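You operate a simulated robot arm through the tools that you are given. There is no shell and no other tool. Be economical: measure what you need, move in short steps, check, and stop when the job is done.

The job below is to be done with a simulated two-armed robot. You get a single attempt, and the scene is never put back.

## Task
Shake the sieve till the shaker's lamp lights, then put it back.
Fine: clamp it first; shaker off before the clamp comes up.

The check looks at the end state, three seconds after you hand in, the way a careful person would. Anything else that was tipped, shoved, dropped, spilled or broken makes it a failure.

## Robot
Two 7-joint arms with fingered hands on one trunk, on a base that drives. Base frame: it is fixed to the floor where the robot stands at the start and does not move with it; the origin is under the middle of the robot, x ahead of it, y to its left, z up. Units: cm, rad, N and s.
The left shoulder is at the start at [4, 12.5, 123.1], the right one opposite. With the tool pointing down near the work surface each hand reaches from about 42 to 84 cm from the robot's upright axis, wherever it stands, measured 20 degrees to its own side. Places, roughly: lamp of the shaker [50, 0, 90]; sample cabinet knob [30, 30, 70]; shaker clamp lever [60, 20, 100]; shaker knob [40, 0, 90]; top of the shaker plate [50, 20, 90]. Payload 3.6 kg a hand.
The tool frame of a hand sits at the grasp point between the pads (the TCP): z along the fingers, y along the line on which they close. The tips reach 3.4 cm beyond it. Largest opening 11.6 cm; the body of the gripper starts 4 cm behind the TCP. The gripper is a hand of 5 fingers: y runs from the thumb to the fingers, the wrist lies at [-1.6, -16, -16.4] in the tool frame.
Orientation is told as [roll, pitch, yaw] about the base's x, y, z axes, in that order, counted from this pose: with the fingers straight down and the wrist toward the robot, the tool's x, y and z point along [0, 1, 0], [1, 0, 0] and [0, 0, -1] of the base frame.

## Interface
- The arms move only by the tool play_rows. It takes "left_rows", "right_rows" or both (then of equal length, played together; a hand with none holds still); each is a list of rows, each a list of 6 numbers: the shift along the tool's x, y, z in cm, then the turn, a rotation vector about the tool's x, y, z in rad. In form: [[tx, ty, tz, rx, ry, rz], ...]. A call has 1 to 10 rows; each row is the pose to reach, as a shift and turn from the pose commanded when the call began, along the tool's axes at that moment. A row lasts 0.2 s, in which the tool goes at most 5 cm and 0.15 rad; a call with a longer step from one row to the next is refused whole. A pose out of reach is approached as far as the arm can. The call stops where the force on the tool passes 90 N (or 10 N more than at its start, if that is more) or the arm is blocked; 0.2 s more then pass. In this call time passes only in rows, and 0.2 s behind the last. The reply holds the time, the measured pose of the TCP, the force on the tool along the base axes, the opening and the grip force, in the units named above and with some noise, with the torque about the TCP (base axes, N m) and any sound that the robot's microphone picked up.
- Cameras (640 x 400 px; columns grow to the right, rows downward): "scene" is now at [12.15, 2.5, 140.86]; the picture's right is [0.26, -0.97, 0.00], its down [-0.53, -0.14, -0.84] and it looks along [0.81, 0.21, -0.55] (base axes); focal length 214 px, centre (320, 200). "left" rides on the left gripper at [-6.9, -13.4, -11] in its tool frame; the picture's right is [-0.77, -0.19, 0.61], its down [0.59, -0.58, 0.57] and it looks along [0.25, 0.80, 0.55] (tool axes); focal length 256 px, centre (320, 200). "right" rides on the right gripper at [6.9, -13.4, -11] in its tool frame; the picture's right is [-0.77, 0.19, -0.61], its down [-0.59, -0.58, 0.56] and it looks along [-0.25, 0.79, 0.55] (tool axes); focal length 256 px, centre (320, 200). There is no depth. A picture from a camera that has moved, and an enlarged one, comes with that camera's place and axes in the base frame and with its lens.
- camera(camera): a new picture of that camera. No time passes.
- slide_trunk(by): slides the trunk up (or, below 0, down) by that many cm; the arms and the scene camera ride with it, the base frame stays. It gives what a move gives, with no picture.
- steer(legs): drives the robot by 1 to 6 legs, each [ahead, turn to the left] in cm and rad, along the robot's own axes; the way and the turn of a leg run together, so that a leg with both is an arc; at most 150 cm and 3.142 rad a leg. The arms and the cameras ride along, it lands a little off, and it stops where it bumps. It gives what a move gives.
- set_fingers(index, middle, ring, little, thumb_bend, thumb_turn, hand): sets how far each is bent, from 0 (flat) to 100 (curled in); at 30 the hand is open as for a grip, at 70 the pads meet at the TCP. One left out holds its place. A second passes; each finger stops where it meets its share of the squeeze, and holds until it gets a number again. It is the only way to open and close the hand. It gives what a move gives, with no picture; readings hold the bend of each and the force on index, middle, ring, little, thumb and palm. thumb_turn goes from beside the hand (0) to across from the fingers (100), as for a grip.
- turn_head(pan, tilt): turns the head with the scene camera to pan (to the left, within 1.501 rad either way) and tilt (down, from -0.506 to 1.204), counted from straight ahead of the robot. It gives what a move gives.
- enlarge(camera, box): a new picture of the part [left, top, right, bottom] of that camera's present view, enlarged. No time passes.
- sign_off(): hands the job in; it is judged then, once.

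Work in short steps. Places have to be worked out from the pictures, the camera data and where the tool is seen: move nearer, look again, correct. Check each grasp and each placing, and mend what went wrong. You have 120 turns and 108 pictures in all, those below and enlarged ones among them. Open the grippers and draw the arms clear of the work before you hand the job in, unless the task says otherwise; then end with one line.

The tools are called after "Call:" by a JSON object that holds its "fn" and its "kwargs". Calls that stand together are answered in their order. play_rows: Moves the arms, as the interface text tells. Its arguments: {"type":"object","properties":{"left_rows":{"type":"array"},"right_rows":{"type":"array"}},"required":[]} The other tools are called the same way: slide_trunk (by) slides the trunk up or down; set_fingers (index, middle, ring, little, thumb_bend, thumb_turn, hand) moves the fingers one by one; steer (legs) drives the base; turn_head (pan, tilt) turns the head that bears the scene camera; camera (camera) takes a picture; enlarge (camera, box) takes an enlarged picture of a part of a camera's view; sign_off () hands the job in.

At the start:

```text
time: 0.0
left_eef_pos: [41.14, 43.49, 128.18]
left_orientation: [0.002, 0.0, 0.0]
left_contact_force: [-0.1, -0.1, 0.1]
left_moment: [0.02, 0.02, 0.02]
left_width: 11.59
left_grasp_force: 0.1
left_shape: jaw
left_bend: [30.0, 30.0, 30.0, 30.0, 30.0, 97.0]
left_finger forces: [0.1, 0.1, 0.1, 0.0, 0.0, 0.0]
right_eef_pos: [59.77, 0.82, 132.76]
right_orientation: [0.001, 0.0, -0.001]
right_contact_force: [0.7, 0.1, 0.0]
right_moment: [0.01, 0.0, 0.01]
right_width: 11.58
right_grasp_force: 0.1
right_shape: jaw
right_bend: [30.0, 30.0, 30.0, 30.0, 30.0, 97.0]
right_finger forces: [0.1, 0.0, 0.0, 0.0, 0.2, 0.0]
trunk travel left (down, up): [-42.5, 33.7]
robot x, y, heading: [-0.08, -0.12, -0.001]
head pan, tilt: [0.258, 0.581]
```

scene: 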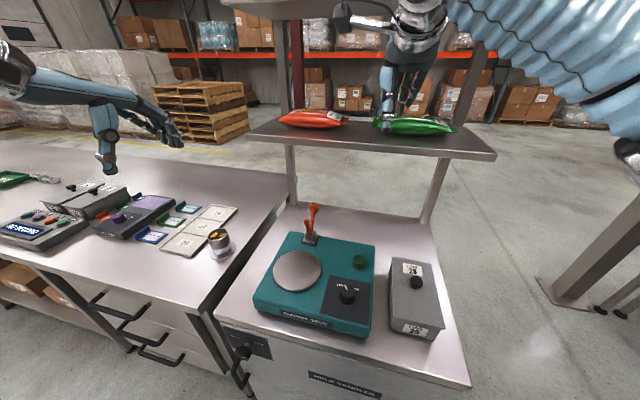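
right: 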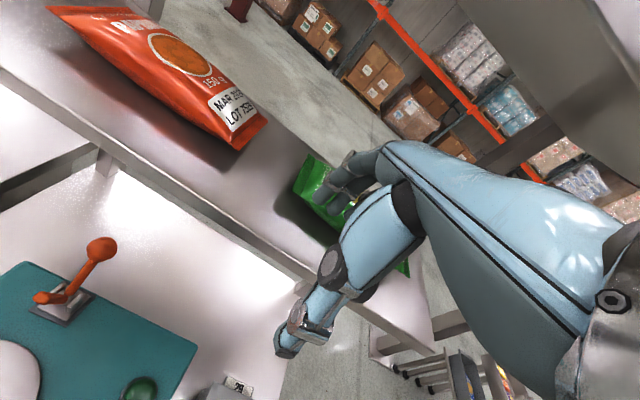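
left: 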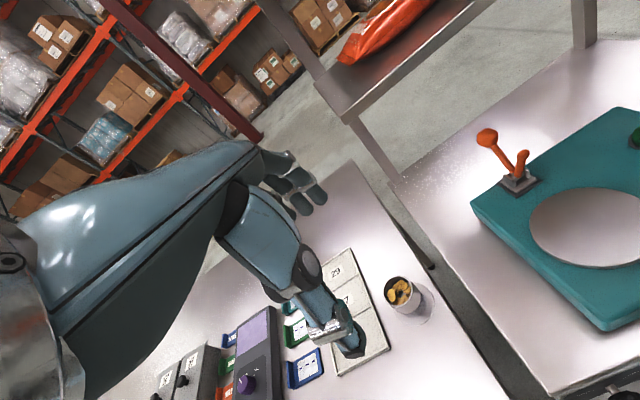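

I'll look closer at the shaker and the bench to find the sieve.

Call:
{"fn": "enlarge", "kwargs": {"camera": "scene", "box": [220, 190, 480, 390]}}

Call:
{"fn": "enlarge", "kwargs": {"camera": "scene", "box": [0, 160, 260, 360]}}

Call:
{"fn": "turn_head", "kwargs": {"pan": 1.0, "tilt": 0.8}}

Call:
{"fn": "camera", "kwargs": {"camera": "scene"}}

```text
2.00 times, centred on (350, 290) of scene
camera zoom: at [12.15, 2.5, 140.86], right [0.26, -0.97, 0.0], down [-0.53, -0.14, -0.84], along [0.81, 0.21, -0.55], focal length 429 px, centre (260, 20)
```

zoom: 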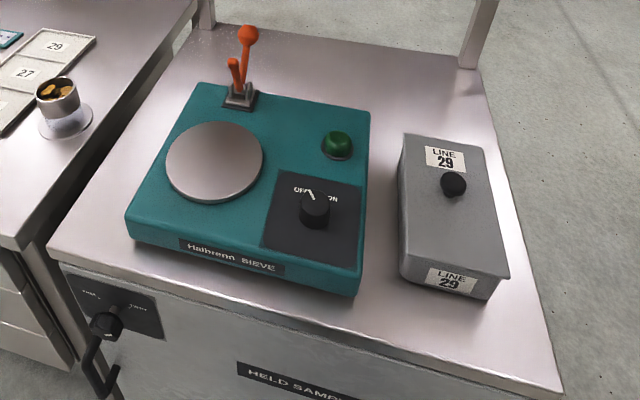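

```text
2.00 times, centred on (130, 260) of scene
camera zoom: at [12.15, 2.5, 140.86], right [0.26, -0.97, 0.0], down [-0.53, -0.14, -0.84], along [0.81, 0.21, -0.55], focal length 429 px, centre (700, 80)
```

zoom: 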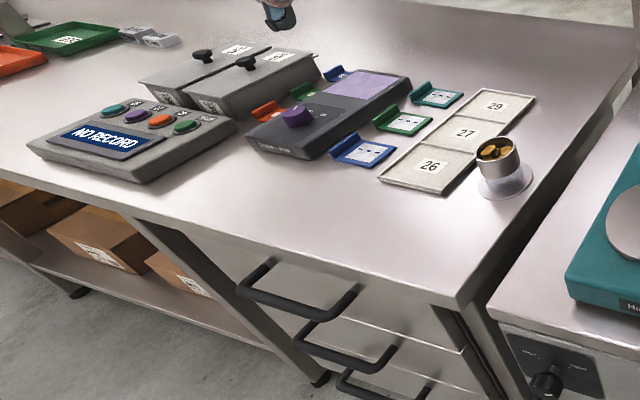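

```text
time: 1.1
left_eef_pos: [41.11, 43.55, 128.15]
left_orientation: [0.0, -0.001, 0.0]
left_contact_force: [-0.6, -0.1, -0.3]
left_moment: [-0.04, 0.0, -0.01]
left_width: 11.6
left_grasp_force: 0.0
left_shape: jaw
left_bend: [30.0, 30.0, 30.0, 30.0, 30.0, 97.0]
left_finger forces: [0.0, 0.1, 0.1, 0.0, 0.0, 0.0]
right_eef_pos: [59.88, 0.87, 132.94]
right_orientation: [0.0, 0.001, 0.001]
right_contact_force: [-0.3, 0.3, -0.6]
right_moment: [-0.03, 0.01, 0.0]
right_width: 11.61
right_grasp_force: 0.1
right_shape: jaw
right_bend: [30.0, 30.0, 30.0, 30.0, 30.0, 97.0]
right_finger forces: [0.1, 0.1, 0.1, 0.0, 0.0, 0.0]
trunk travel left (down, up): [-42.5, 33.7]
robot x, y, heading: [-0.15, 0.09, 0.004]
head pan, tilt: [1.0, 0.799]
```

```text
102 pictures are left
camera scene: at [7.91, 7.02, 139.0], right [0.84, -0.54, 0.0], down [-0.39, -0.6, -0.7], along [0.38, 0.59, -0.72], focal length 214 px, centre (320, 200)
```

scene: 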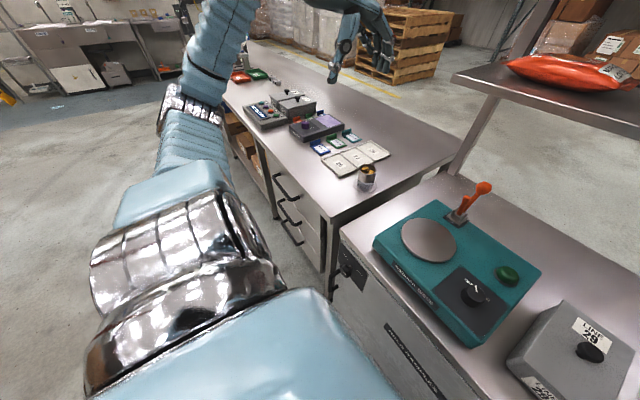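

Check the can and cabinet knob closely, as the sieve is not yet obvious.

Call:
{"fn": "enlarge", "kwargs": {"camera": "scene", "box": [300, 130, 410, 200]}}

Call:
{"fn": "enlarge", "kwargs": {"camera": "scene", "box": [320, 230, 480, 330]}}

Call:
{"fn": "turn_head", "kwargs": {"pan": 0.3, "tilt": 1.1}}

Call:
{"fn": "camera", "kwargs": {"camera": "scene"}}

Call:
{"fn": "turn_head", "kwargs": {"pan": -1.0, "tilt": 0.6}}

Call:
{"fn": "camera", "kwargs": {"camera": "scene"}}

```text
5.71 times, centred on (355, 165) of scene
camera zoom: at [7.91, 7.02, 139.0], right [0.84, -0.54, 0.0], down [-0.39, -0.6, -0.7], along [0.38, 0.59, -0.72], focal length 1226 px, centre (120, 400)
```

zoom: 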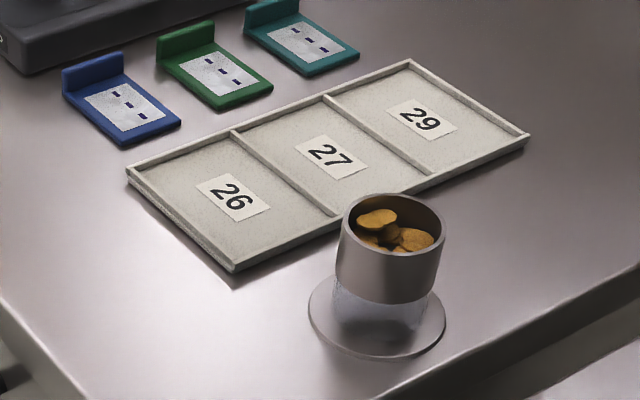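

```text
4.00 times, centred on (400, 280) of scene
camera zoom: at [7.91, 7.02, 139.0], right [0.84, -0.54, 0.0], down [-0.39, -0.6, -0.7], along [0.38, 0.59, -0.72], focal length 858 px, centre (0, -120)
```

zoom: 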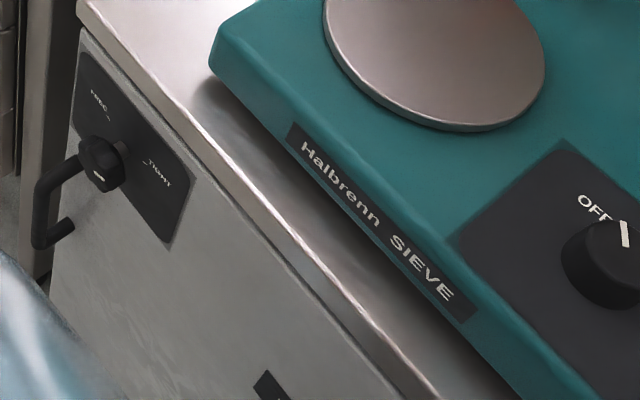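

```text
time: 2.2
left_eef_pos: [41.18, 43.55, 128.29]
left_orientation: [-0.001, 0.001, 0.001]
left_contact_force: [0.1, 0.2, 0.7]
left_moment: [-0.01, -0.03, -0.01]
left_width: 11.57
left_grasp_force: 0.1
left_shape: jaw
left_bend: [30.0, 30.0, 30.0, 30.0, 30.0, 97.0]
left_finger forces: [0.1, 0.0, 0.1, 0.0, 0.0, 0.0]
right_eef_pos: [59.89, 0.74, 132.74]
right_orientation: [0.0, 0.001, 0.0]
right_contact_force: [0.4, 1.8, -0.2]
right_moment: [0.0, -0.01, 0.0]
right_width: 11.59
right_grasp_force: 0.1
right_shape: jaw
right_bend: [30.0, 30.0, 30.0, 30.0, 30.0, 97.0]
right_finger forces: [0.1, 0.1, 0.0, 0.0, 0.1, 0.1]
trunk travel left (down, up): [-42.5, 33.7]
robot x, y, heading: [-0.17, 0.25, -0.002]
head pan, tilt: [0.3, 1.1]
```

```text
99 pictures are left
camera scene: at [9.58, 2.1, 136.83], right [0.3, -0.95, 0.0], down [-0.85, -0.26, -0.45], along [0.43, 0.13, -0.89], focal length 214 px, centre (320, 200)
```

scene: 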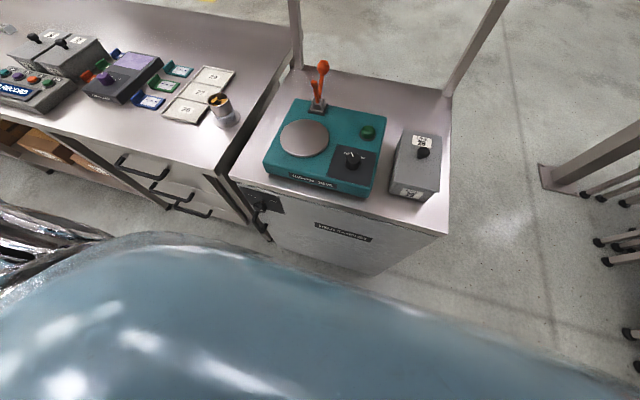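

```text
time: 3.6
left_eef_pos: [41.13, 43.5, 128.16]
left_orientation: [0.0, 0.0, 0.0]
left_contact_force: [-0.5, 0.3, 0.0]
left_moment: [-0.03, 0.0, 0.0]
left_width: 11.59
left_grasp_force: 0.1
left_shape: jaw
left_bend: [30.0, 30.0, 30.0, 30.0, 30.0, 97.0]
left_finger forces: [0.0, 0.0, 0.0, 0.1, 0.1, 0.1]
right_eef_pos: [59.94, 0.83, 132.86]
right_orientation: [-0.002, 0.0, 0.0]
right_contact_force: [-0.5, 0.5, 0.2]
right_moment: [-0.01, -0.03, -0.03]
right_width: 11.62
right_grasp_force: 0.1
right_shape: jaw
right_bend: [30.0, 30.0, 30.0, 30.0, 30.0, 97.0]
right_finger forces: [0.0, 0.0, 0.0, 0.0, 0.0, 0.1]
trunk travel left (down, up): [-42.5, 33.7]
robot x, y, heading: [-0.27, -0.23, 0.003]
head pan, tilt: [-1.0, 0.6]
```

```text
98 pictures are left
camera scene: at [8.33, -7.2, 140.69], right [-0.84, -0.54, 0.0], down [-0.31, 0.48, -0.82], along [0.45, -0.69, -0.57], focal length 214 px, centre (320, 200)
```

scene: 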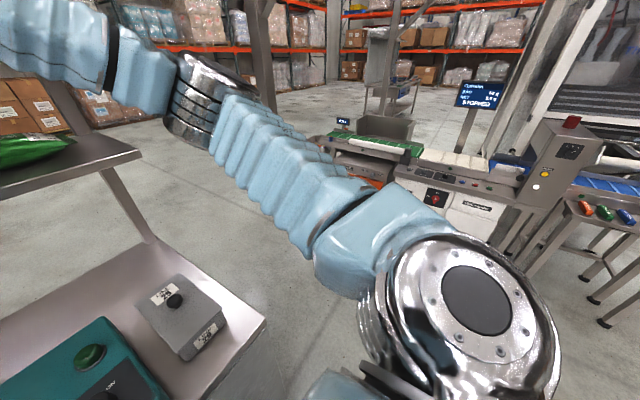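

The cup with crisps is likely the sieve; I'll look at it from the left wrist camera.

Call:
{"fn": "enlarge", "kwargs": {"camera": "left", "box": [350, 240, 480, 340]}}

Call:
{"fn": "turn_head", "kwargs": {"pan": 0.5, "tilt": 0.75}}

Call:
{"fn": "enlarge", "kwargs": {"camera": "scene", "box": [200, 160, 300, 230]}}

Call:
{"fn": "camera", "kwargs": {"camera": "scene"}}

```text
4.00 times, centred on (415, 290) of left
camera zoom: at [27.69, 36.59, 139.19], right [-0.19, -0.77, -0.61], down [-0.58, 0.59, -0.57], along [0.79, 0.25, -0.55], focal length 1024 px, centre (-60, -160)
```

zoom: 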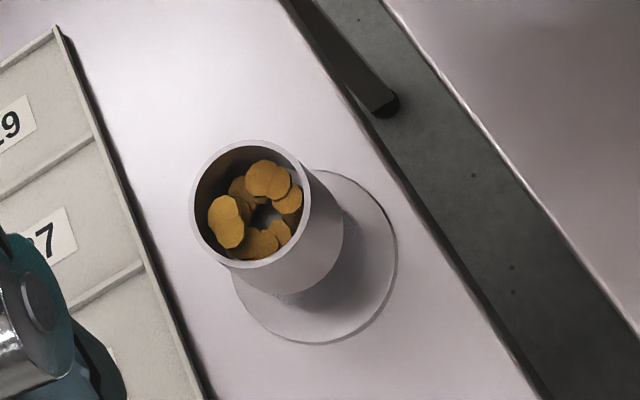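

```text
time: 5.2
left_eef_pos: [41.08, 43.6, 128.16]
left_orientation: [-0.001, 0.001, 0.0]
left_contact_force: [0.4, 0.3, -0.6]
left_moment: [0.03, 0.01, 0.0]
left_width: 11.56
left_grasp_force: 0.1
left_shape: jaw
left_bend: [30.0, 30.0, 30.0, 30.0, 30.0, 97.0]
left_finger forces: [0.0, 0.0, 0.0, 0.0, 0.0, 0.1]
right_eef_pos: [59.86, 0.83, 132.8]
right_orientation: [0.0, -0.001, 0.001]
right_contact_force: [-0.3, 0.1, -0.2]
right_moment: [0.01, 0.0, 0.0]
right_width: 11.62
right_grasp_force: 0.1
right_shape: jaw
right_bend: [30.0, 30.0, 30.0, 30.0, 30.0, 97.0]
right_finger forces: [0.0, 0.0, 0.0, 0.0, 0.0, 0.1]
trunk travel left (down, up): [-42.5, 33.7]
robot x, y, heading: [-0.26, -0.26, 0.004]
head pan, tilt: [0.499, 0.75]
```

```text
5.71 times, centred on (250, 195) of scene
camera zoom: at [10.83, 4.19, 139.4], right [0.48, -0.88, 0.0], down [-0.6, -0.33, -0.73], along [0.64, 0.35, -0.68], focal length 1226 px, centre (720, 229)
```

zoom: 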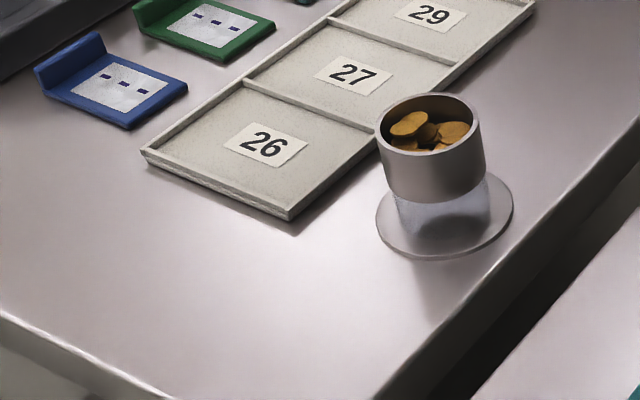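

```text
95 pictures are left
camera scene: at [10.83, 4.19, 139.4], right [0.48, -0.88, 0.0], down [-0.6, -0.33, -0.73], along [0.64, 0.35, -0.68], focal length 214 px, centre (320, 200)
```

scene: 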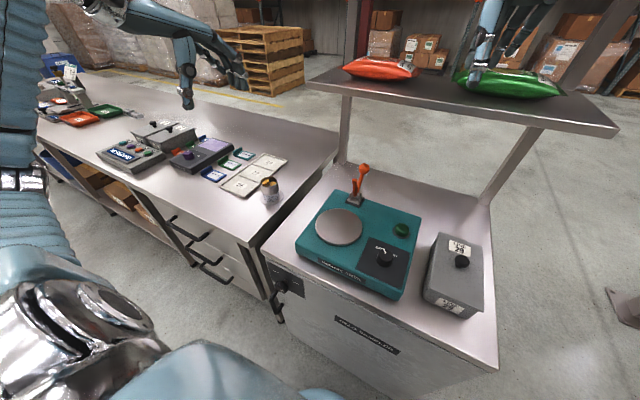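

The cup is the sieve (on its round foot at about [53.3, 47.6, 86.2], rim ~94). Next, a close view of the clamp lever and the knob.

Call:
{"fn": "enlarge", "kwargs": {"camera": "right", "box": [0, 220, 200, 345]}}

Call:
{"fn": "enlarge", "kwargs": {"camera": "scene", "box": [290, 150, 430, 240]}}

Call:
{"fn": "enlarge", "kwargs": {"camera": "scene", "box": [340, 220, 440, 300]}}

Call:
{"fn": "enlarge", "kwargs": {"camera": "left", "box": [450, 100, 640, 220]}}

```text
3.20 times, centred on (100, 282) of right
camera zoom: at [46.51, 7.85, 143.93], right [0.19, -0.77, 0.61], down [-0.58, -0.59, -0.56], along [0.79, -0.25, -0.55], focal length 819 px, centre (1024, -64)
```

zoom: 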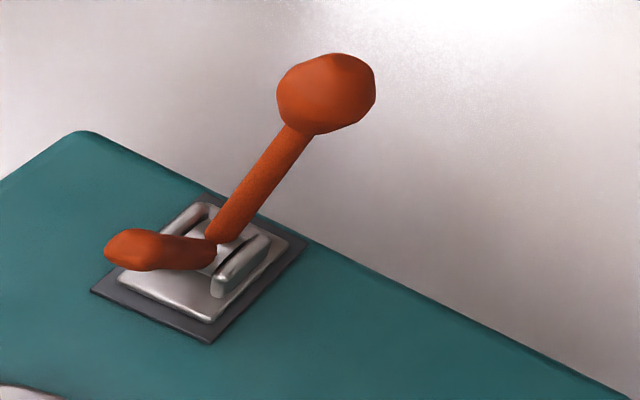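

```text
4.44 times, centred on (360, 195) of scene
camera zoom: at [10.83, 4.19, 139.4], right [0.48, -0.88, 0.0], down [-0.6, -0.33, -0.73], along [0.64, 0.35, -0.68], focal length 953 px, centre (142, 222)
```

zoom: 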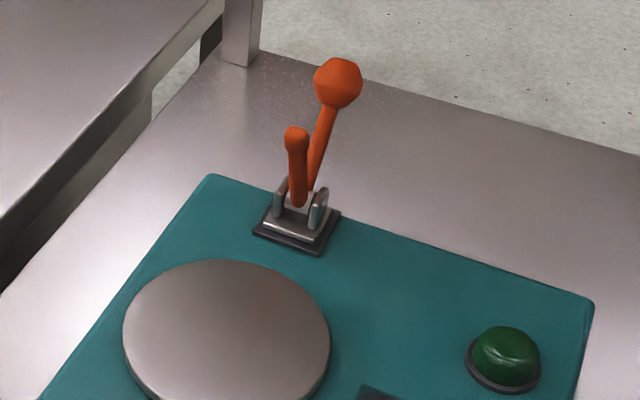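

```text
5.00 times, centred on (390, 260) of scene
camera zoom: at [10.83, 4.19, 139.4], right [0.48, -0.88, 0.0], down [-0.6, -0.33, -0.73], along [0.64, 0.35, -0.68], focal length 1072 px, centre (-30, -100)
```

zoom: 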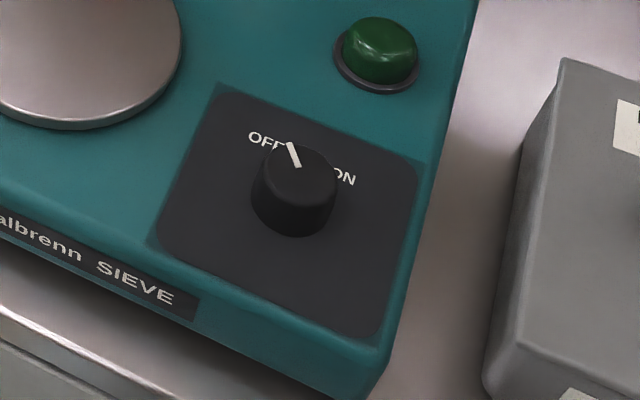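

```text
3.33 times, centred on (545, 160) of left
camera zoom: at [27.69, 36.59, 139.19], right [-0.19, -0.77, -0.61], down [-0.58, 0.59, -0.57], along [0.79, 0.25, -0.55], focal length 853 px, centre (-430, 333)
```

zoom: 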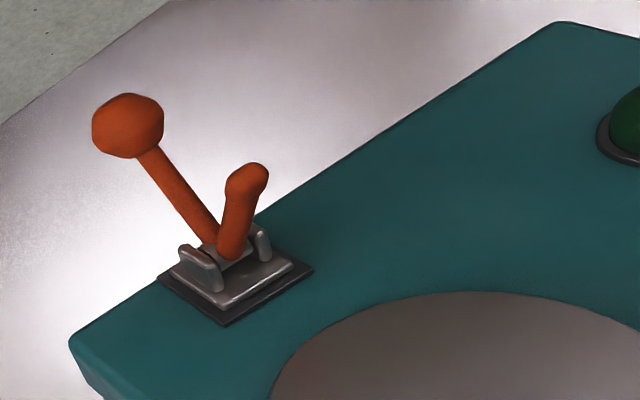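

Geometry so far: sieve foot [53.3, 47.6, 86.2], plate centre ≈[48, 18.3, 92], lever pivot [59.6, 18.3, 95] with its ball at [64.7, 18.4, 102] leaning back (up), knob ≈[43.7, 4.3, 95] on OFF. I bring the left hand above the sieve, yawed -45°.

Call:
{"fn": "play_rows", "kwargs": {"left_rows": [[0, 0, 4.5, 0, 0, 0.13], [0, 0, 9, 0, 0, 0.26], [0, 0, 13.5, 0, 0, 0.39], [1.4, 3.5, 16, 0, 0, 0.52], [2.8, 7, 18.5, 0, 0, 0.65], [4.1, 10.5, 20, 0, 0, 0.785]]}}

Call:
{"fn": "camera", "kwargs": {"camera": "scene"}}

Call:
{"fn": "camera", "kwargs": {"camera": "left"}}

```text
time: 6.6
left_eef_pos: [52.18, 47.59, 108.23]
left_orientation: [-0.004, 0.003, -0.79]
left_contact_force: [-0.2, -0.8, -0.1]
left_moment: [0.03, 0.03, -0.01]
left_width: 11.58
left_grasp_force: 0.1
left_shape: jaw
left_bend: [30.0, 30.0, 30.0, 30.0, 30.0, 97.0]
left_finger forces: [0.0, 0.1, 0.1, 0.1, 0.0, 0.0]
right_eef_pos: [60.18, 0.75, 132.74]
right_orientation: [-0.002, 0.004, -0.002]
right_contact_force: [-0.3, -1.2, 0.4]
right_moment: [0.03, 0.01, -0.01]
right_width: 11.6
right_grasp_force: 0.0
right_shape: jaw
right_bend: [30.0, 30.0, 30.0, 30.0, 30.0, 97.0]
right_finger forces: [0.0, 0.1, 0.0, 0.1, 0.1, 0.0]
trunk travel left (down, up): [-42.5, 33.7]
robot x, y, heading: [0.04, -0.15, -0.002]
head pan, tilt: [0.499, 0.75]
```

```text
90 pictures are left
camera scene: at [11.11, 4.2, 139.39], right [0.48, -0.88, 0.0], down [-0.6, -0.33, -0.73], along [0.64, 0.35, -0.68], focal length 214 px, centre (320, 200)
```

scene: 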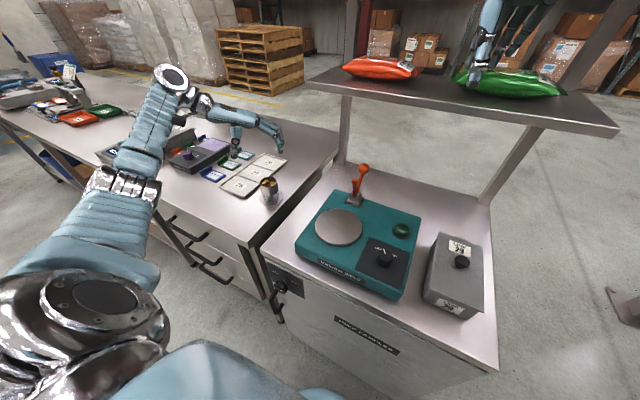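

```text
89 pictures are left
camera left: at [37.79, 52.17, 119.23], right [-0.68, -0.41, -0.61], down [0.01, 0.82, -0.57], along [0.73, -0.39, -0.56], focal length 256 px, centre (320, 200)
```

left: 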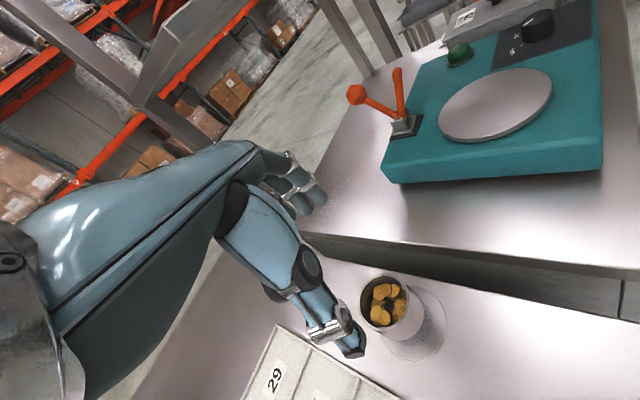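

The view confirms the sieve at [53.3, 47.6] and the plate at ≈[47.2, 18.1, 92.4]. I correct 1 cm and descend partway.

Call:
{"fn": "play_rows", "kwargs": {"left_rows": [[0.78, 0.78, 2, 0, 0, 0], [0.78, 0.78, 5, 0, 0, 0], [0.78, 0.78, 8, 0, 0, 0], [0.78, 0.78, 11, 0, 0, 0]]}}

Call:
{"fn": "camera", "kwargs": {"camera": "left"}}

Call:
{"fn": "enlarge", "kwargs": {"camera": "scene", "box": [180, 90, 340, 220]}}

```text
time: 7.6
left_eef_pos: [52.73, 47.63, 96.98]
left_orientation: [-0.002, -0.001, -0.786]
left_contact_force: [0.0, 0.7, -0.4]
left_moment: [-0.01, 0.02, 0.0]
left_width: 11.58
left_grasp_force: 0.0
left_shape: jaw
left_bend: [30.0, 30.0, 30.0, 30.0, 30.0, 97.0]
left_finger forces: [0.0, 0.1, 0.0, 0.0, 0.0, 0.0]
right_eef_pos: [59.82, 0.85, 132.82]
right_orientation: [-0.002, 0.001, -0.002]
right_contact_force: [0.7, -0.2, -0.9]
right_moment: [0.02, 0.0, 0.01]
right_width: 11.58
right_grasp_force: 0.1
right_shape: jaw
right_bend: [30.0, 30.0, 30.0, 30.0, 30.0, 97.0]
right_finger forces: [0.0, 0.1, 0.0, 0.0, 0.0, 0.1]
trunk travel left (down, up): [-42.5, 33.7]
robot x, y, heading: [-0.05, -0.11, 0.003]
head pan, tilt: [0.499, 0.75]
```

```text
88 pictures are left
camera left: at [38.42, 52.07, 108.08], right [-0.68, -0.41, -0.61], down [0.01, 0.82, -0.57], along [0.74, -0.39, -0.55], focal length 256 px, centre (320, 200)
```

left: 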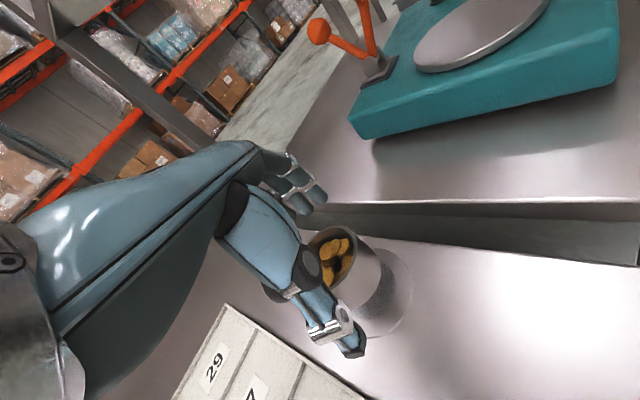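

```text
3.08 times, centred on (260, 155) of scene
camera zoom: at [10.86, 4.26, 139.4], right [0.48, -0.88, 0.0], down [-0.6, -0.33, -0.73], along [0.64, 0.35, -0.68], focal length 660 px, centre (505, 338)
```

zoom: 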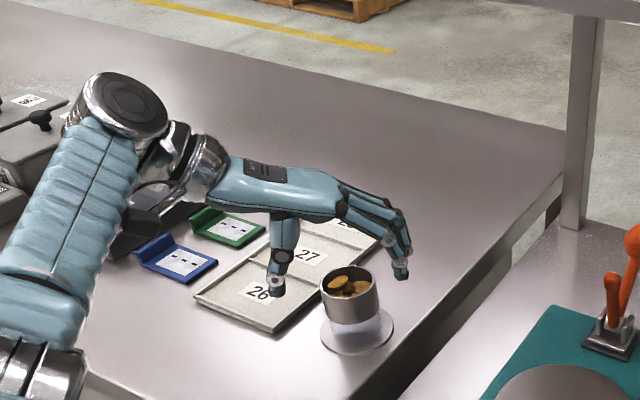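

Cup sits between thumb and fingers; I lower to TCP z≈92 and look.

Call:
{"fn": "play_rows", "kwargs": {"left_rows": [[0.4, 0.4, 2, 0, 0, 0], [0.4, 0.4, 4, 0, 0, 0], [0.4, 0.4, 5, 0, 0, 0]]}}

Call:
{"fn": "camera", "kwargs": {"camera": "left"}}

Call:
{"fn": "enlarge", "kwargs": {"camera": "scene", "box": [220, 110, 320, 220]}}

```text
time: 8.4
left_eef_pos: [53.46, 47.6, 92.33]
left_orientation: [0.0, 0.002, -0.786]
left_contact_force: [-0.3, 0.0, 0.4]
left_moment: [-0.01, 0.0, 0.0]
left_width: 11.59
left_grasp_force: 0.0
left_shape: jaw
left_bend: [30.0, 30.0, 30.0, 30.0, 30.0, 97.0]
left_finger forces: [0.0, 0.0, 0.0, 0.0, 0.1, 0.0]
right_eef_pos: [59.94, 0.96, 132.84]
right_orientation: [0.002, 0.0, -0.001]
right_contact_force: [0.6, -1.1, -0.4]
right_moment: [-0.01, -0.03, -0.02]
right_width: 11.57
right_grasp_force: 0.1
right_shape: jaw
right_bend: [30.0, 30.0, 30.0, 30.0, 30.0, 97.0]
right_finger forces: [0.1, 0.0, 0.1, 0.0, 0.0, 0.0]
trunk travel left (down, up): [-42.5, 33.7]
robot x, y, heading: [0.21, 0.36, 0.0]
head pan, tilt: [0.499, 0.75]
```

```text
86 pictures are left
camera left: at [39.04, 52.09, 103.26], right [-0.68, -0.41, -0.61], down [0.01, 0.82, -0.57], along [0.74, -0.39, -0.55], focal length 256 px, centre (320, 200)
```

left: 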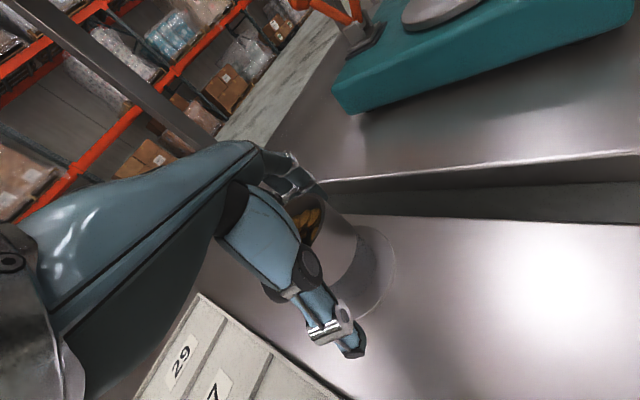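

```text
3.64 times, centred on (270, 165) of scene
camera zoom: at [10.87, 4.21, 139.4], right [0.48, -0.88, 0.0], down [-0.6, -0.33, -0.73], along [0.64, 0.35, -0.68], focal length 780 px, centre (502, 327)
```

zoom: 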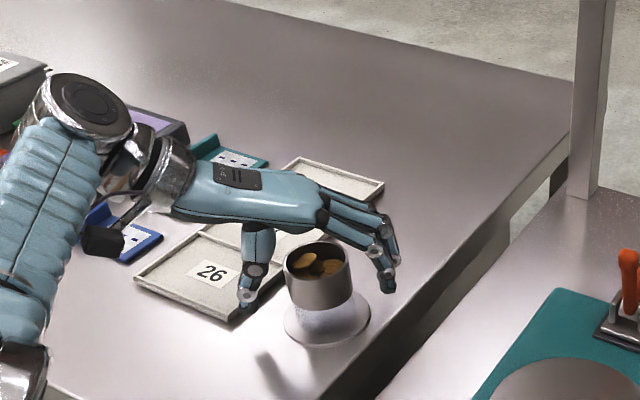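

TCP projects onto the cup centre; I close the hand.

Call:
{"fn": "set_fingers", "kwargs": {"hand": "left", "index": 70, "middle": 70, "ring": 70, "little": 70, "thumb_bend": 70}}

Call:
{"fn": "enlarge", "kwargs": {"camera": "scene", "box": [220, 110, 320, 220]}}

```text
time: 9.4
left_eef_pos: [53.45, 47.58, 92.23]
left_orientation: [-0.001, 0.0, -0.785]
left_contact_force: [1.4, -0.5, 3.4]
left_moment: [-0.16, -0.4, -0.03]
left_width: 5.27
left_grasp_force: 36.3
left_shape: fingers
left_bend: [54.0, 51.0, 59.0, 70.0, 54.0, 95.0]
left_finger forces: [11.3, 13.0, 11.5, 0.0, 36.8, 0.0]
right_eef_pos: [59.86, 0.82, 132.85]
right_orientation: [0.0, -0.001, -0.003]
right_contact_force: [-0.6, -0.1, 1.1]
right_moment: [0.02, 0.04, 0.01]
right_width: 11.57
right_grasp_force: 0.0
right_shape: jaw
right_bend: [30.0, 30.0, 30.0, 30.0, 30.0, 97.0]
right_finger forces: [0.0, 0.0, 0.1, 0.1, 0.0, 0.0]
trunk travel left (down, up): [-42.5, 33.7]
robot x, y, heading: [-0.19, -0.03, -0.001]
head pan, tilt: [0.499, 0.75]
```

```text
3.64 times, centred on (270, 165) of scene
camera zoom: at [10.83, 4.15, 139.4], right [0.48, -0.88, 0.0], down [-0.6, -0.33, -0.73], along [0.64, 0.35, -0.68], focal length 780 px, centre (502, 327)
```

zoom: 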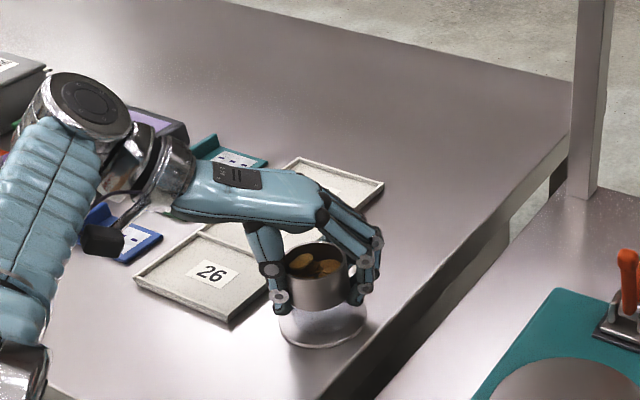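

Firm grip on the cup (5.3 cm). I lift straight up gently to see whether the foot comes with it.

Call:
{"fn": "play_rows", "kwargs": {"left_rows": [[0, 0, -0.7, 0, 0, 0], [0, 0, -2, 0, 0, 0], [0, 0, -3.5, 0, 0, 0], [0, 0, -5, 0, 0, 0], [0, 0, -6, 0, 0, 0]]}}

Call:
{"fn": "enlarge", "kwargs": {"camera": "scene", "box": [220, 90, 340, 220]}}

Call:
{"fn": "camera", "kwargs": {"camera": "left"}}

```text
time: 10.6
left_eef_pos: [53.32, 47.79, 98.34]
left_orientation: [-0.004, 0.0, -0.786]
left_contact_force: [0.1, 0.1, -3.2]
left_moment: [-0.04, -0.01, -0.02]
left_width: 5.25
left_grasp_force: 35.1
left_shape: fingers
left_bend: [54.0, 52.0, 59.0, 70.0, 54.0, 95.0]
left_finger forces: [11.0, 12.2, 11.2, 0.0, 36.8, 0.0]
right_eef_pos: [59.97, 0.96, 132.77]
right_orientation: [0.0, 0.002, -0.001]
right_contact_force: [-0.7, -0.1, 0.0]
right_moment: [-0.02, -0.01, 0.01]
right_width: 11.59
right_grasp_force: 0.1
right_shape: jaw
right_bend: [30.0, 30.0, 30.0, 30.0, 30.0, 97.0]
right_finger forces: [0.0, 0.0, 0.0, 0.1, 0.1, 0.0]
trunk travel left (down, up): [-42.5, 33.7]
robot x, y, heading: [0.03, -0.13, 0.001]
head pan, tilt: [0.499, 0.75]
```

```text
3.08 times, centred on (280, 155) of scene
camera zoom: at [10.87, 4.24, 139.39], right [0.48, -0.88, 0.0], down [-0.6, -0.33, -0.73], along [0.64, 0.35, -0.68], focal length 660 px, centre (443, 338)
```

zoom: 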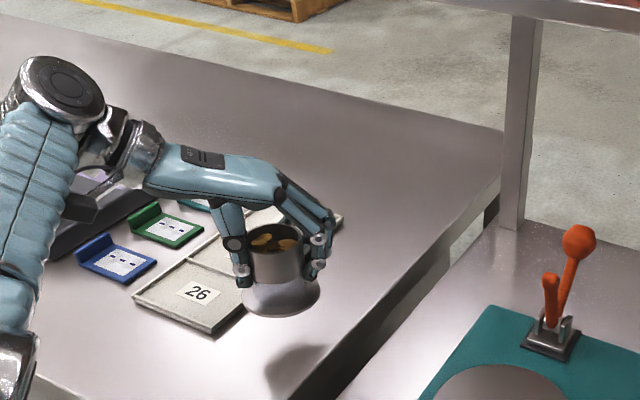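

```text
82 pictures are left
camera left: at [38.93, 52.26, 109.24], right [-0.68, -0.41, -0.61], down [0.01, 0.82, -0.57], along [0.74, -0.39, -0.55], focal length 256 px, centre (320, 200)
```

left: 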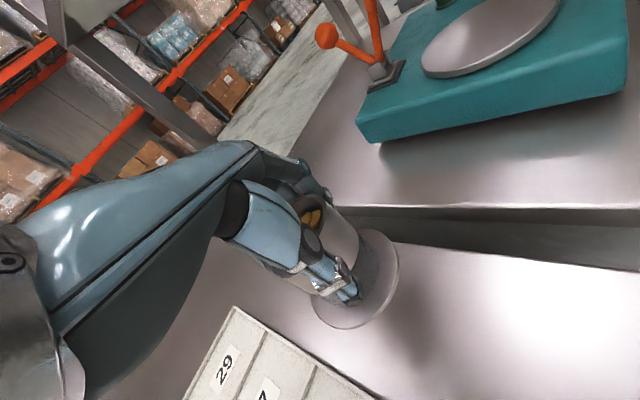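

The whole sieve incl. foot is in hand. I raise it to TCP z≈107 and turn the hand to yaw -90° so that the fingers won't face the lever.

Call:
{"fn": "play_rows", "kwargs": {"left_rows": [[0, 0, -1.1, 0, 0, 0.08], [0, 0, -2.2, 0, 0, 0.16], [0, 0, -3.3, 0, 0, 0.25], [0, 0, -4.4, 0, 0, 0.34], [0, 0, -5.5, 0, 0, 0.43], [0, 0, -6.6, 0, 0, 0.52], [0, 0, -7.6, 0, 0, 0.61], [0, 0, -8.4, 0, 0, 0.7], [0, 0, -8.7, 0, 0, 0.785]]}}

```text
time: 12.6
left_eef_pos: [50.81, 43.03, 106.94]
left_orientation: [0.035, 0.027, -1.545]
left_contact_force: [0.9, -0.3, -2.8]
left_moment: [0.0, 0.03, 0.02]
left_width: 5.2
left_grasp_force: 36.2
left_shape: fingers
left_bend: [54.0, 52.0, 60.0, 70.0, 54.0, 95.0]
left_finger forces: [11.0, 12.6, 12.4, 0.1, 36.6, 0.2]
left hand out of reach, approached as far as the arm can: row 4, 5, 6, 7, 8, 9
right_eef_pos: [59.87, 0.86, 132.79]
right_orientation: [-0.001, 0.001, -0.002]
right_contact_force: [-0.6, 0.9, -0.3]
right_moment: [-0.01, -0.07, -0.01]
right_width: 11.58
right_grasp_force: 0.0
right_shape: jaw
right_bend: [30.0, 30.0, 30.0, 30.0, 30.0, 97.0]
right_finger forces: [0.0, 0.0, 0.1, 0.0, 0.0, 0.1]
trunk travel left (down, up): [-42.5, 33.7]
robot x, y, heading: [0.25, 0.15, -0.0]
head pan, tilt: [0.499, 0.75]
```

Slightly out of reach, as expected; moving it right (toward the plate) brings it back into reach.

Call:
{"fn": "play_rows", "kwargs": {"left_rows": [[-0.8, 3, 0, 0, 0, 0], [-1.6, 6, 0, 0, 0, 0], [-2.4, 9, 0, 0, 0, 0], [-3.2, 12, 0, 0, 0, 0], [-4, 15, 0, 0, 0, 0], [-4.6, 18, 0, 0, 0, 0], [-5.2, 21, 0, 0, 0, 0], [-5.7, 24, 0, 0, 0, 0], [-6.1, 27, 0, 0, 0, 0], [-6.1, 29, 0, 0, 0, 0]]}}

Call:
{"fn": "camera", "kwargs": {"camera": "scene"}}

Call:
{"fn": "camera", "kwargs": {"camera": "left"}}

```text
time: 14.8
left_eef_pos: [45.34, 13.56, 106.02]
left_orientation: [0.033, 0.031, -1.547]
left_contact_force: [-0.2, 0.0, -3.5]
left_moment: [-0.01, 0.03, 0.0]
left_width: 5.21
left_grasp_force: 35.1
left_shape: fingers
left_bend: [54.0, 52.0, 60.0, 70.0, 54.0, 95.0]
left_finger forces: [10.9, 12.3, 12.9, 0.0, 35.2, 0.0]
right_eef_pos: [60.02, 0.77, 132.79]
right_orientation: [0.001, 0.001, -0.003]
right_contact_force: [0.2, 0.2, -0.5]
right_moment: [0.02, 0.02, 0.02]
right_width: 11.58
right_grasp_force: 0.1
right_shape: jaw
right_bend: [30.0, 30.0, 30.0, 30.0, 30.0, 97.0]
right_finger forces: [0.0, 0.0, 0.0, 0.1, 0.0, 0.0]
trunk travel left (down, up): [-42.5, 33.7]
robot x, y, heading: [-0.24, -0.23, -0.005]
head pan, tilt: [0.499, 0.75]
```

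```text
81 pictures are left
camera scene: at [10.87, 4.13, 139.4], right [0.48, -0.88, 0.0], down [-0.6, -0.33, -0.73], along [0.64, 0.35, -0.68], focal length 214 px, centre (320, 200)
```

scene: 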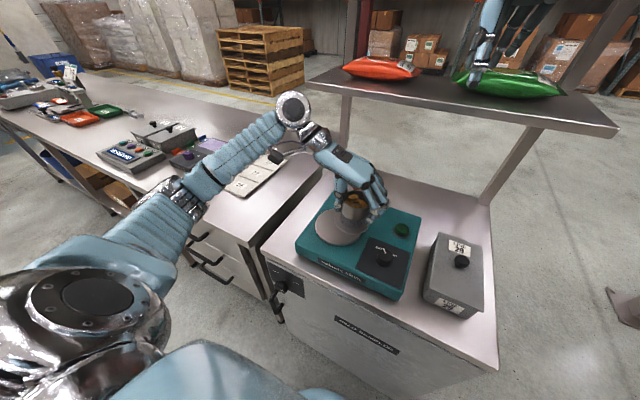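

```text
80 pictures are left
camera left: at [37.66, 26.35, 117.12], right [-0.75, 0.19, -0.63], down [0.59, 0.61, -0.53], along [0.28, -0.77, -0.57], focal length 256 px, centre (320, 200)
```

left: 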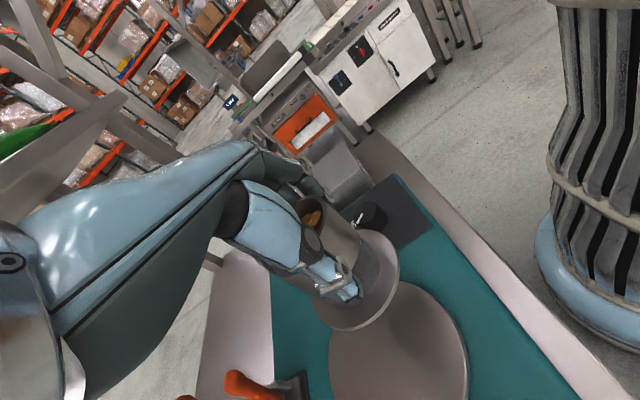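

The plate centre computes to ≈[47, 18.1]; I'm at [45.3, 13.6] with a 2.5° tilt. I correct position and tilt and lower a bit.

Call:
{"fn": "play_rows", "kwargs": {"left_rows": [[0.6, -1.5, 0, -0.01, -0.011, 0.008], [1.2, -3, 0, -0.02, -0.022, 0.016], [1.7, -4.5, 0, -0.031, -0.033, 0.024], [1.7, -4.5, 1.5, -0.031, -0.033, 0.024], [1.7, -4.5, 3.0, -0.031, -0.033, 0.024], [1.7, -4.5, 4, -0.031, -0.033, 0.024]]}}

Call:
{"fn": "enlarge", "kwargs": {"camera": "scene", "box": [280, 130, 440, 300]}}

Call:
{"fn": "camera", "kwargs": {"camera": "left"}}

Call:
{"fn": "camera", "kwargs": {"camera": "right"}}

```text
time: 16.2
left_eef_pos: [46.66, 18.04, 101.91]
left_orientation: [-0.001, -0.003, -1.571]
left_contact_force: [-0.3, 0.7, -3.3]
left_moment: [0.01, 0.03, 0.0]
left_width: 5.17
left_grasp_force: 35.3
left_shape: fingers
left_bend: [54.0, 52.0, 60.0, 70.0, 54.0, 95.0]
left_finger forces: [11.1, 12.0, 13.0, 0.0, 35.2, 0.0]
right_eef_pos: [59.96, 0.87, 132.83]
right_orientation: [0.001, 0.0, 0.002]
right_contact_force: [-0.4, 0.6, 0.3]
right_moment: [-0.03, 0.03, 0.0]
right_width: 11.58
right_grasp_force: 0.0
right_shape: jaw
right_bend: [30.0, 30.0, 30.0, 30.0, 30.0, 97.0]
right_finger forces: [0.0, 0.0, 0.1, 0.0, 0.1, 0.0]
trunk travel left (down, up): [-42.5, 33.7]
robot x, y, heading: [-0.21, -0.11, -0.002]
head pan, tilt: [0.499, 0.75]
```

```text
2.35 times, centred on (360, 215) of scene
camera zoom: at [10.88, 4.19, 139.39], right [0.48, -0.88, 0.0], down [-0.6, -0.33, -0.73], along [0.64, 0.35, -0.68], focal length 505 px, centre (226, 165)
```

zoom: 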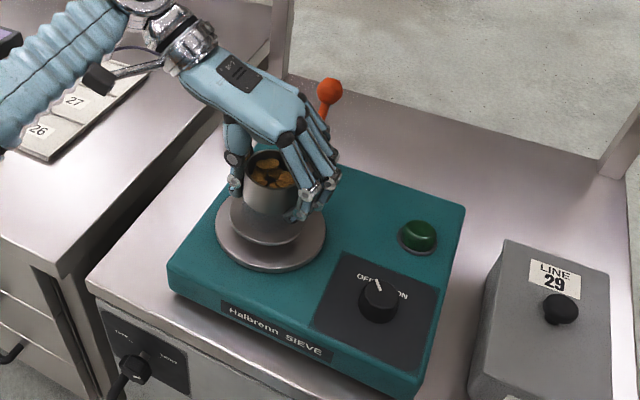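

```text
78 pictures are left
camera left: at [39.85, 31.38, 112.81], right [-0.77, 0.19, -0.61], down [0.59, 0.58, -0.57], along [0.25, -0.8, -0.55], focal length 256 px, centre (320, 200)
```

left: 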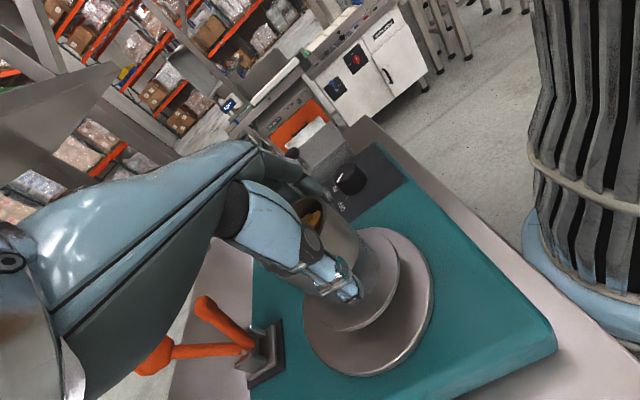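

```text
77 pictures are left
camera right: at [46.57, 7.84, 143.91], right [0.19, -0.77, 0.61], down [-0.58, -0.59, -0.56], along [0.79, -0.25, -0.55], focal length 256 px, centre (320, 200)
```

right: 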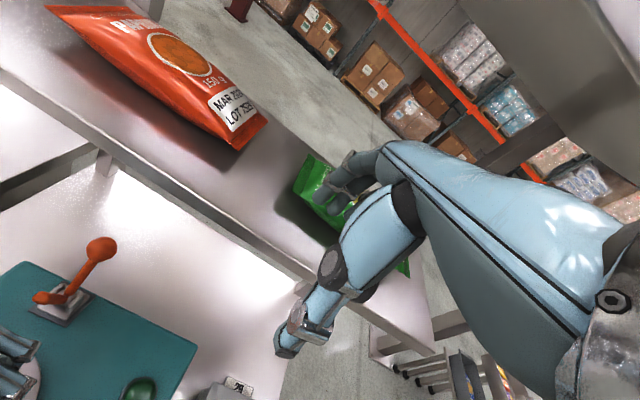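

To align precisely, I enlarge the wrist view of the foot and plate.

Call:
{"fn": "enlarge", "kwargs": {"camera": "left", "box": [270, 200, 460, 400]}}

Call:
{"fn": "enlarge", "kwargs": {"camera": "scene", "box": [300, 165, 400, 245]}}

```text
2.00 times, centred on (365, 300) of left
camera zoom: at [39.85, 31.38, 112.81], right [-0.77, 0.19, -0.61], down [0.59, 0.58, -0.57], along [0.25, -0.8, -0.55], focal length 512 px, centre (230, 0)
```

zoom: 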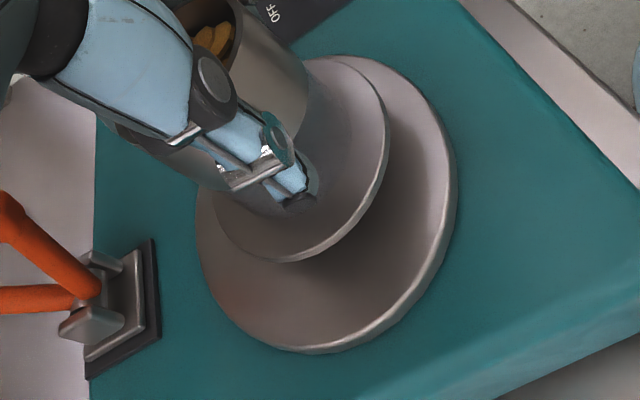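

```text
5.00 times, centred on (350, 205) of scene
camera zoom: at [10.88, 4.19, 139.39], right [0.48, -0.88, 0.0], down [-0.6, -0.33, -0.73], along [0.64, 0.35, -0.68], focal length 1072 px, centre (170, 175)
```

zoom: 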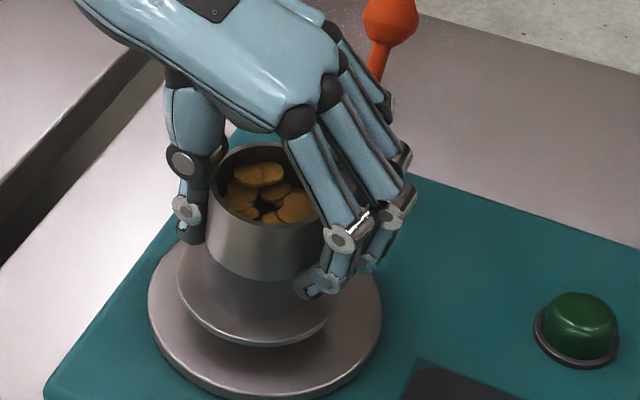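

Scene and wrist views agree: shift x +1.2 cm and the foot is centred. I move and lower in small steps.

Call:
{"fn": "play_rows", "kwargs": {"left_rows": [[0.6, 0, 0, 0, 0, 0], [1.2, 0, 0.3, 0, 0, 0], [1.2, 0, 1, 0, 0, 0], [1.2, 0, 1.7, 0, 0, 0], [1.2, 0, 2.3, 0, 0, 0]]}}

Call:
{"fn": "enlarge", "kwargs": {"camera": "scene", "box": [300, 165, 400, 245]}}

Call:
{"fn": "enlarge", "kwargs": {"camera": "left", "box": [270, 200, 460, 400]}}

```text
time: 17.4
left_eef_pos: [48.14, 18.13, 99.8]
left_orientation: [0.002, -0.003, -1.57]
left_contact_force: [0.5, -0.4, 3.2]
left_moment: [-0.18, -0.11, 0.05]
left_width: 5.18
left_grasp_force: 36.4
left_shape: fingers
left_bend: [54.0, 52.0, 60.0, 70.0, 54.0, 95.0]
left_finger forces: [11.0, 12.1, 13.6, 0.0, 36.4, 0.1]
right_eef_pos: [59.83, 0.85, 132.96]
right_orientation: [-0.001, 0.001, 0.001]
right_contact_force: [0.4, -0.5, 0.7]
right_moment: [-0.01, -0.04, 0.04]
right_width: 11.61
right_grasp_force: 0.1
right_shape: jaw
right_bend: [30.0, 30.0, 30.0, 30.0, 30.0, 97.0]
right_finger forces: [0.1, 0.0, 0.1, 0.1, 0.1, 0.0]
trunk travel left (down, up): [-42.5, 33.7]
robot x, y, heading: [0.42, -0.27, -0.001]
head pan, tilt: [0.499, 0.75]
```

```text
5.00 times, centred on (350, 205) of scene
camera zoom: at [10.77, 4.17, 139.42], right [0.48, -0.88, 0.0], down [-0.6, -0.33, -0.73], along [0.64, 0.35, -0.68], focal length 1072 px, centre (170, 175)
```

zoom: 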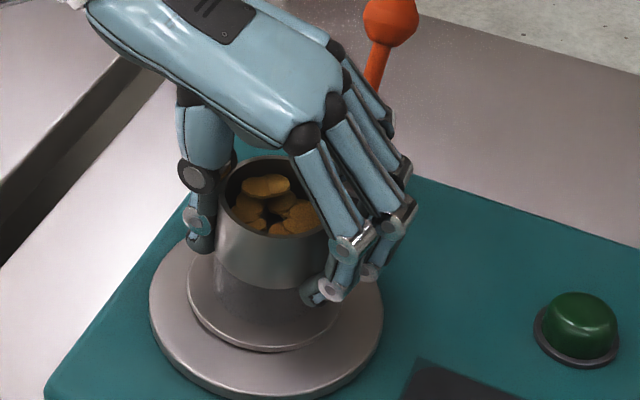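

```text
2.00 times, centred on (365, 300) of left
camera zoom: at [41.12, 31.48, 110.75], right [-0.77, 0.18, -0.61], down [0.59, 0.58, -0.57], along [0.25, -0.8, -0.55], focal length 512 px, centre (230, 0)
```

zoom: 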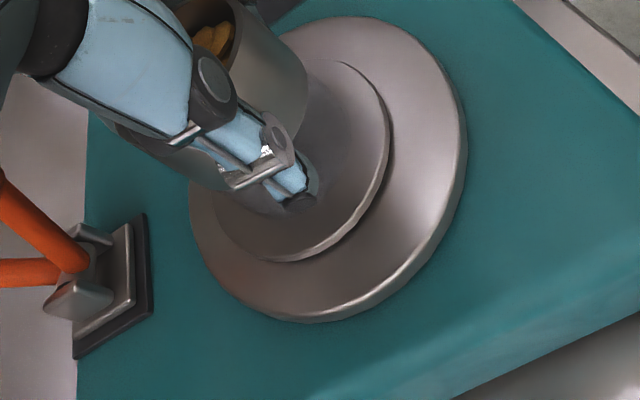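

The foot has just touched (force +6 N), about 0.9 cm beyond plate centre in x. I lift slightly, move back 0.6 cm and set down.

Call:
{"fn": "play_rows", "kwargs": {"left_rows": [[0, 0, -0.5, 0, 0, 0], [-0.6, 0, -0.5, 0, 0, 0], [-0.6, 0, -0.2, 0, 0, 0], [-0.6, 0, 0, 0, 0, 0]]}}

Call:
{"fn": "enlarge", "kwargs": {"camera": "scene", "box": [300, 165, 400, 245]}}

```text
time: 18.4
left_eef_pos: [47.39, 18.06, 99.81]
left_orientation: [0.003, -0.002, -1.57]
left_contact_force: [-0.2, 0.9, 6.1]
left_moment: [-0.27, -0.12, 0.01]
left_width: 5.18
left_grasp_force: 37.3
left_shape: fingers
left_bend: [54.0, 52.0, 60.0, 70.0, 54.0, 95.0]
left_finger forces: [11.0, 11.9, 13.8, 0.0, 37.1, 0.0]
right_eef_pos: [59.75, 0.8, 132.99]
right_orientation: [0.0, -0.001, 0.0]
right_contact_force: [0.5, 0.1, -0.5]
right_moment: [-0.01, 0.01, 0.01]
right_width: 11.62
right_grasp_force: 0.1
right_shape: jaw
right_bend: [30.0, 30.0, 30.0, 30.0, 30.0, 97.0]
right_finger forces: [0.0, 0.0, 0.0, 0.0, 0.0, 0.1]
trunk travel left (down, up): [-42.5, 33.7]
robot x, y, heading: [-0.08, -0.22, 0.002]
head pan, tilt: [0.499, 0.75]
```

```text
5.00 times, centred on (350, 205) of scene
camera zoom: at [10.77, 4.16, 139.42], right [0.48, -0.88, 0.0], down [-0.6, -0.33, -0.73], along [0.64, 0.35, -0.68], focal length 1072 px, centre (170, 175)
```

zoom: 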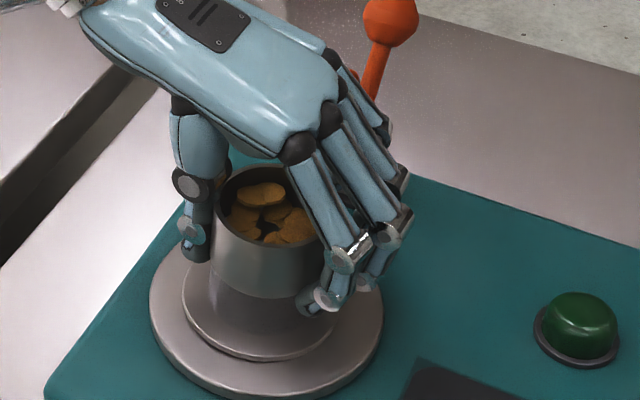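

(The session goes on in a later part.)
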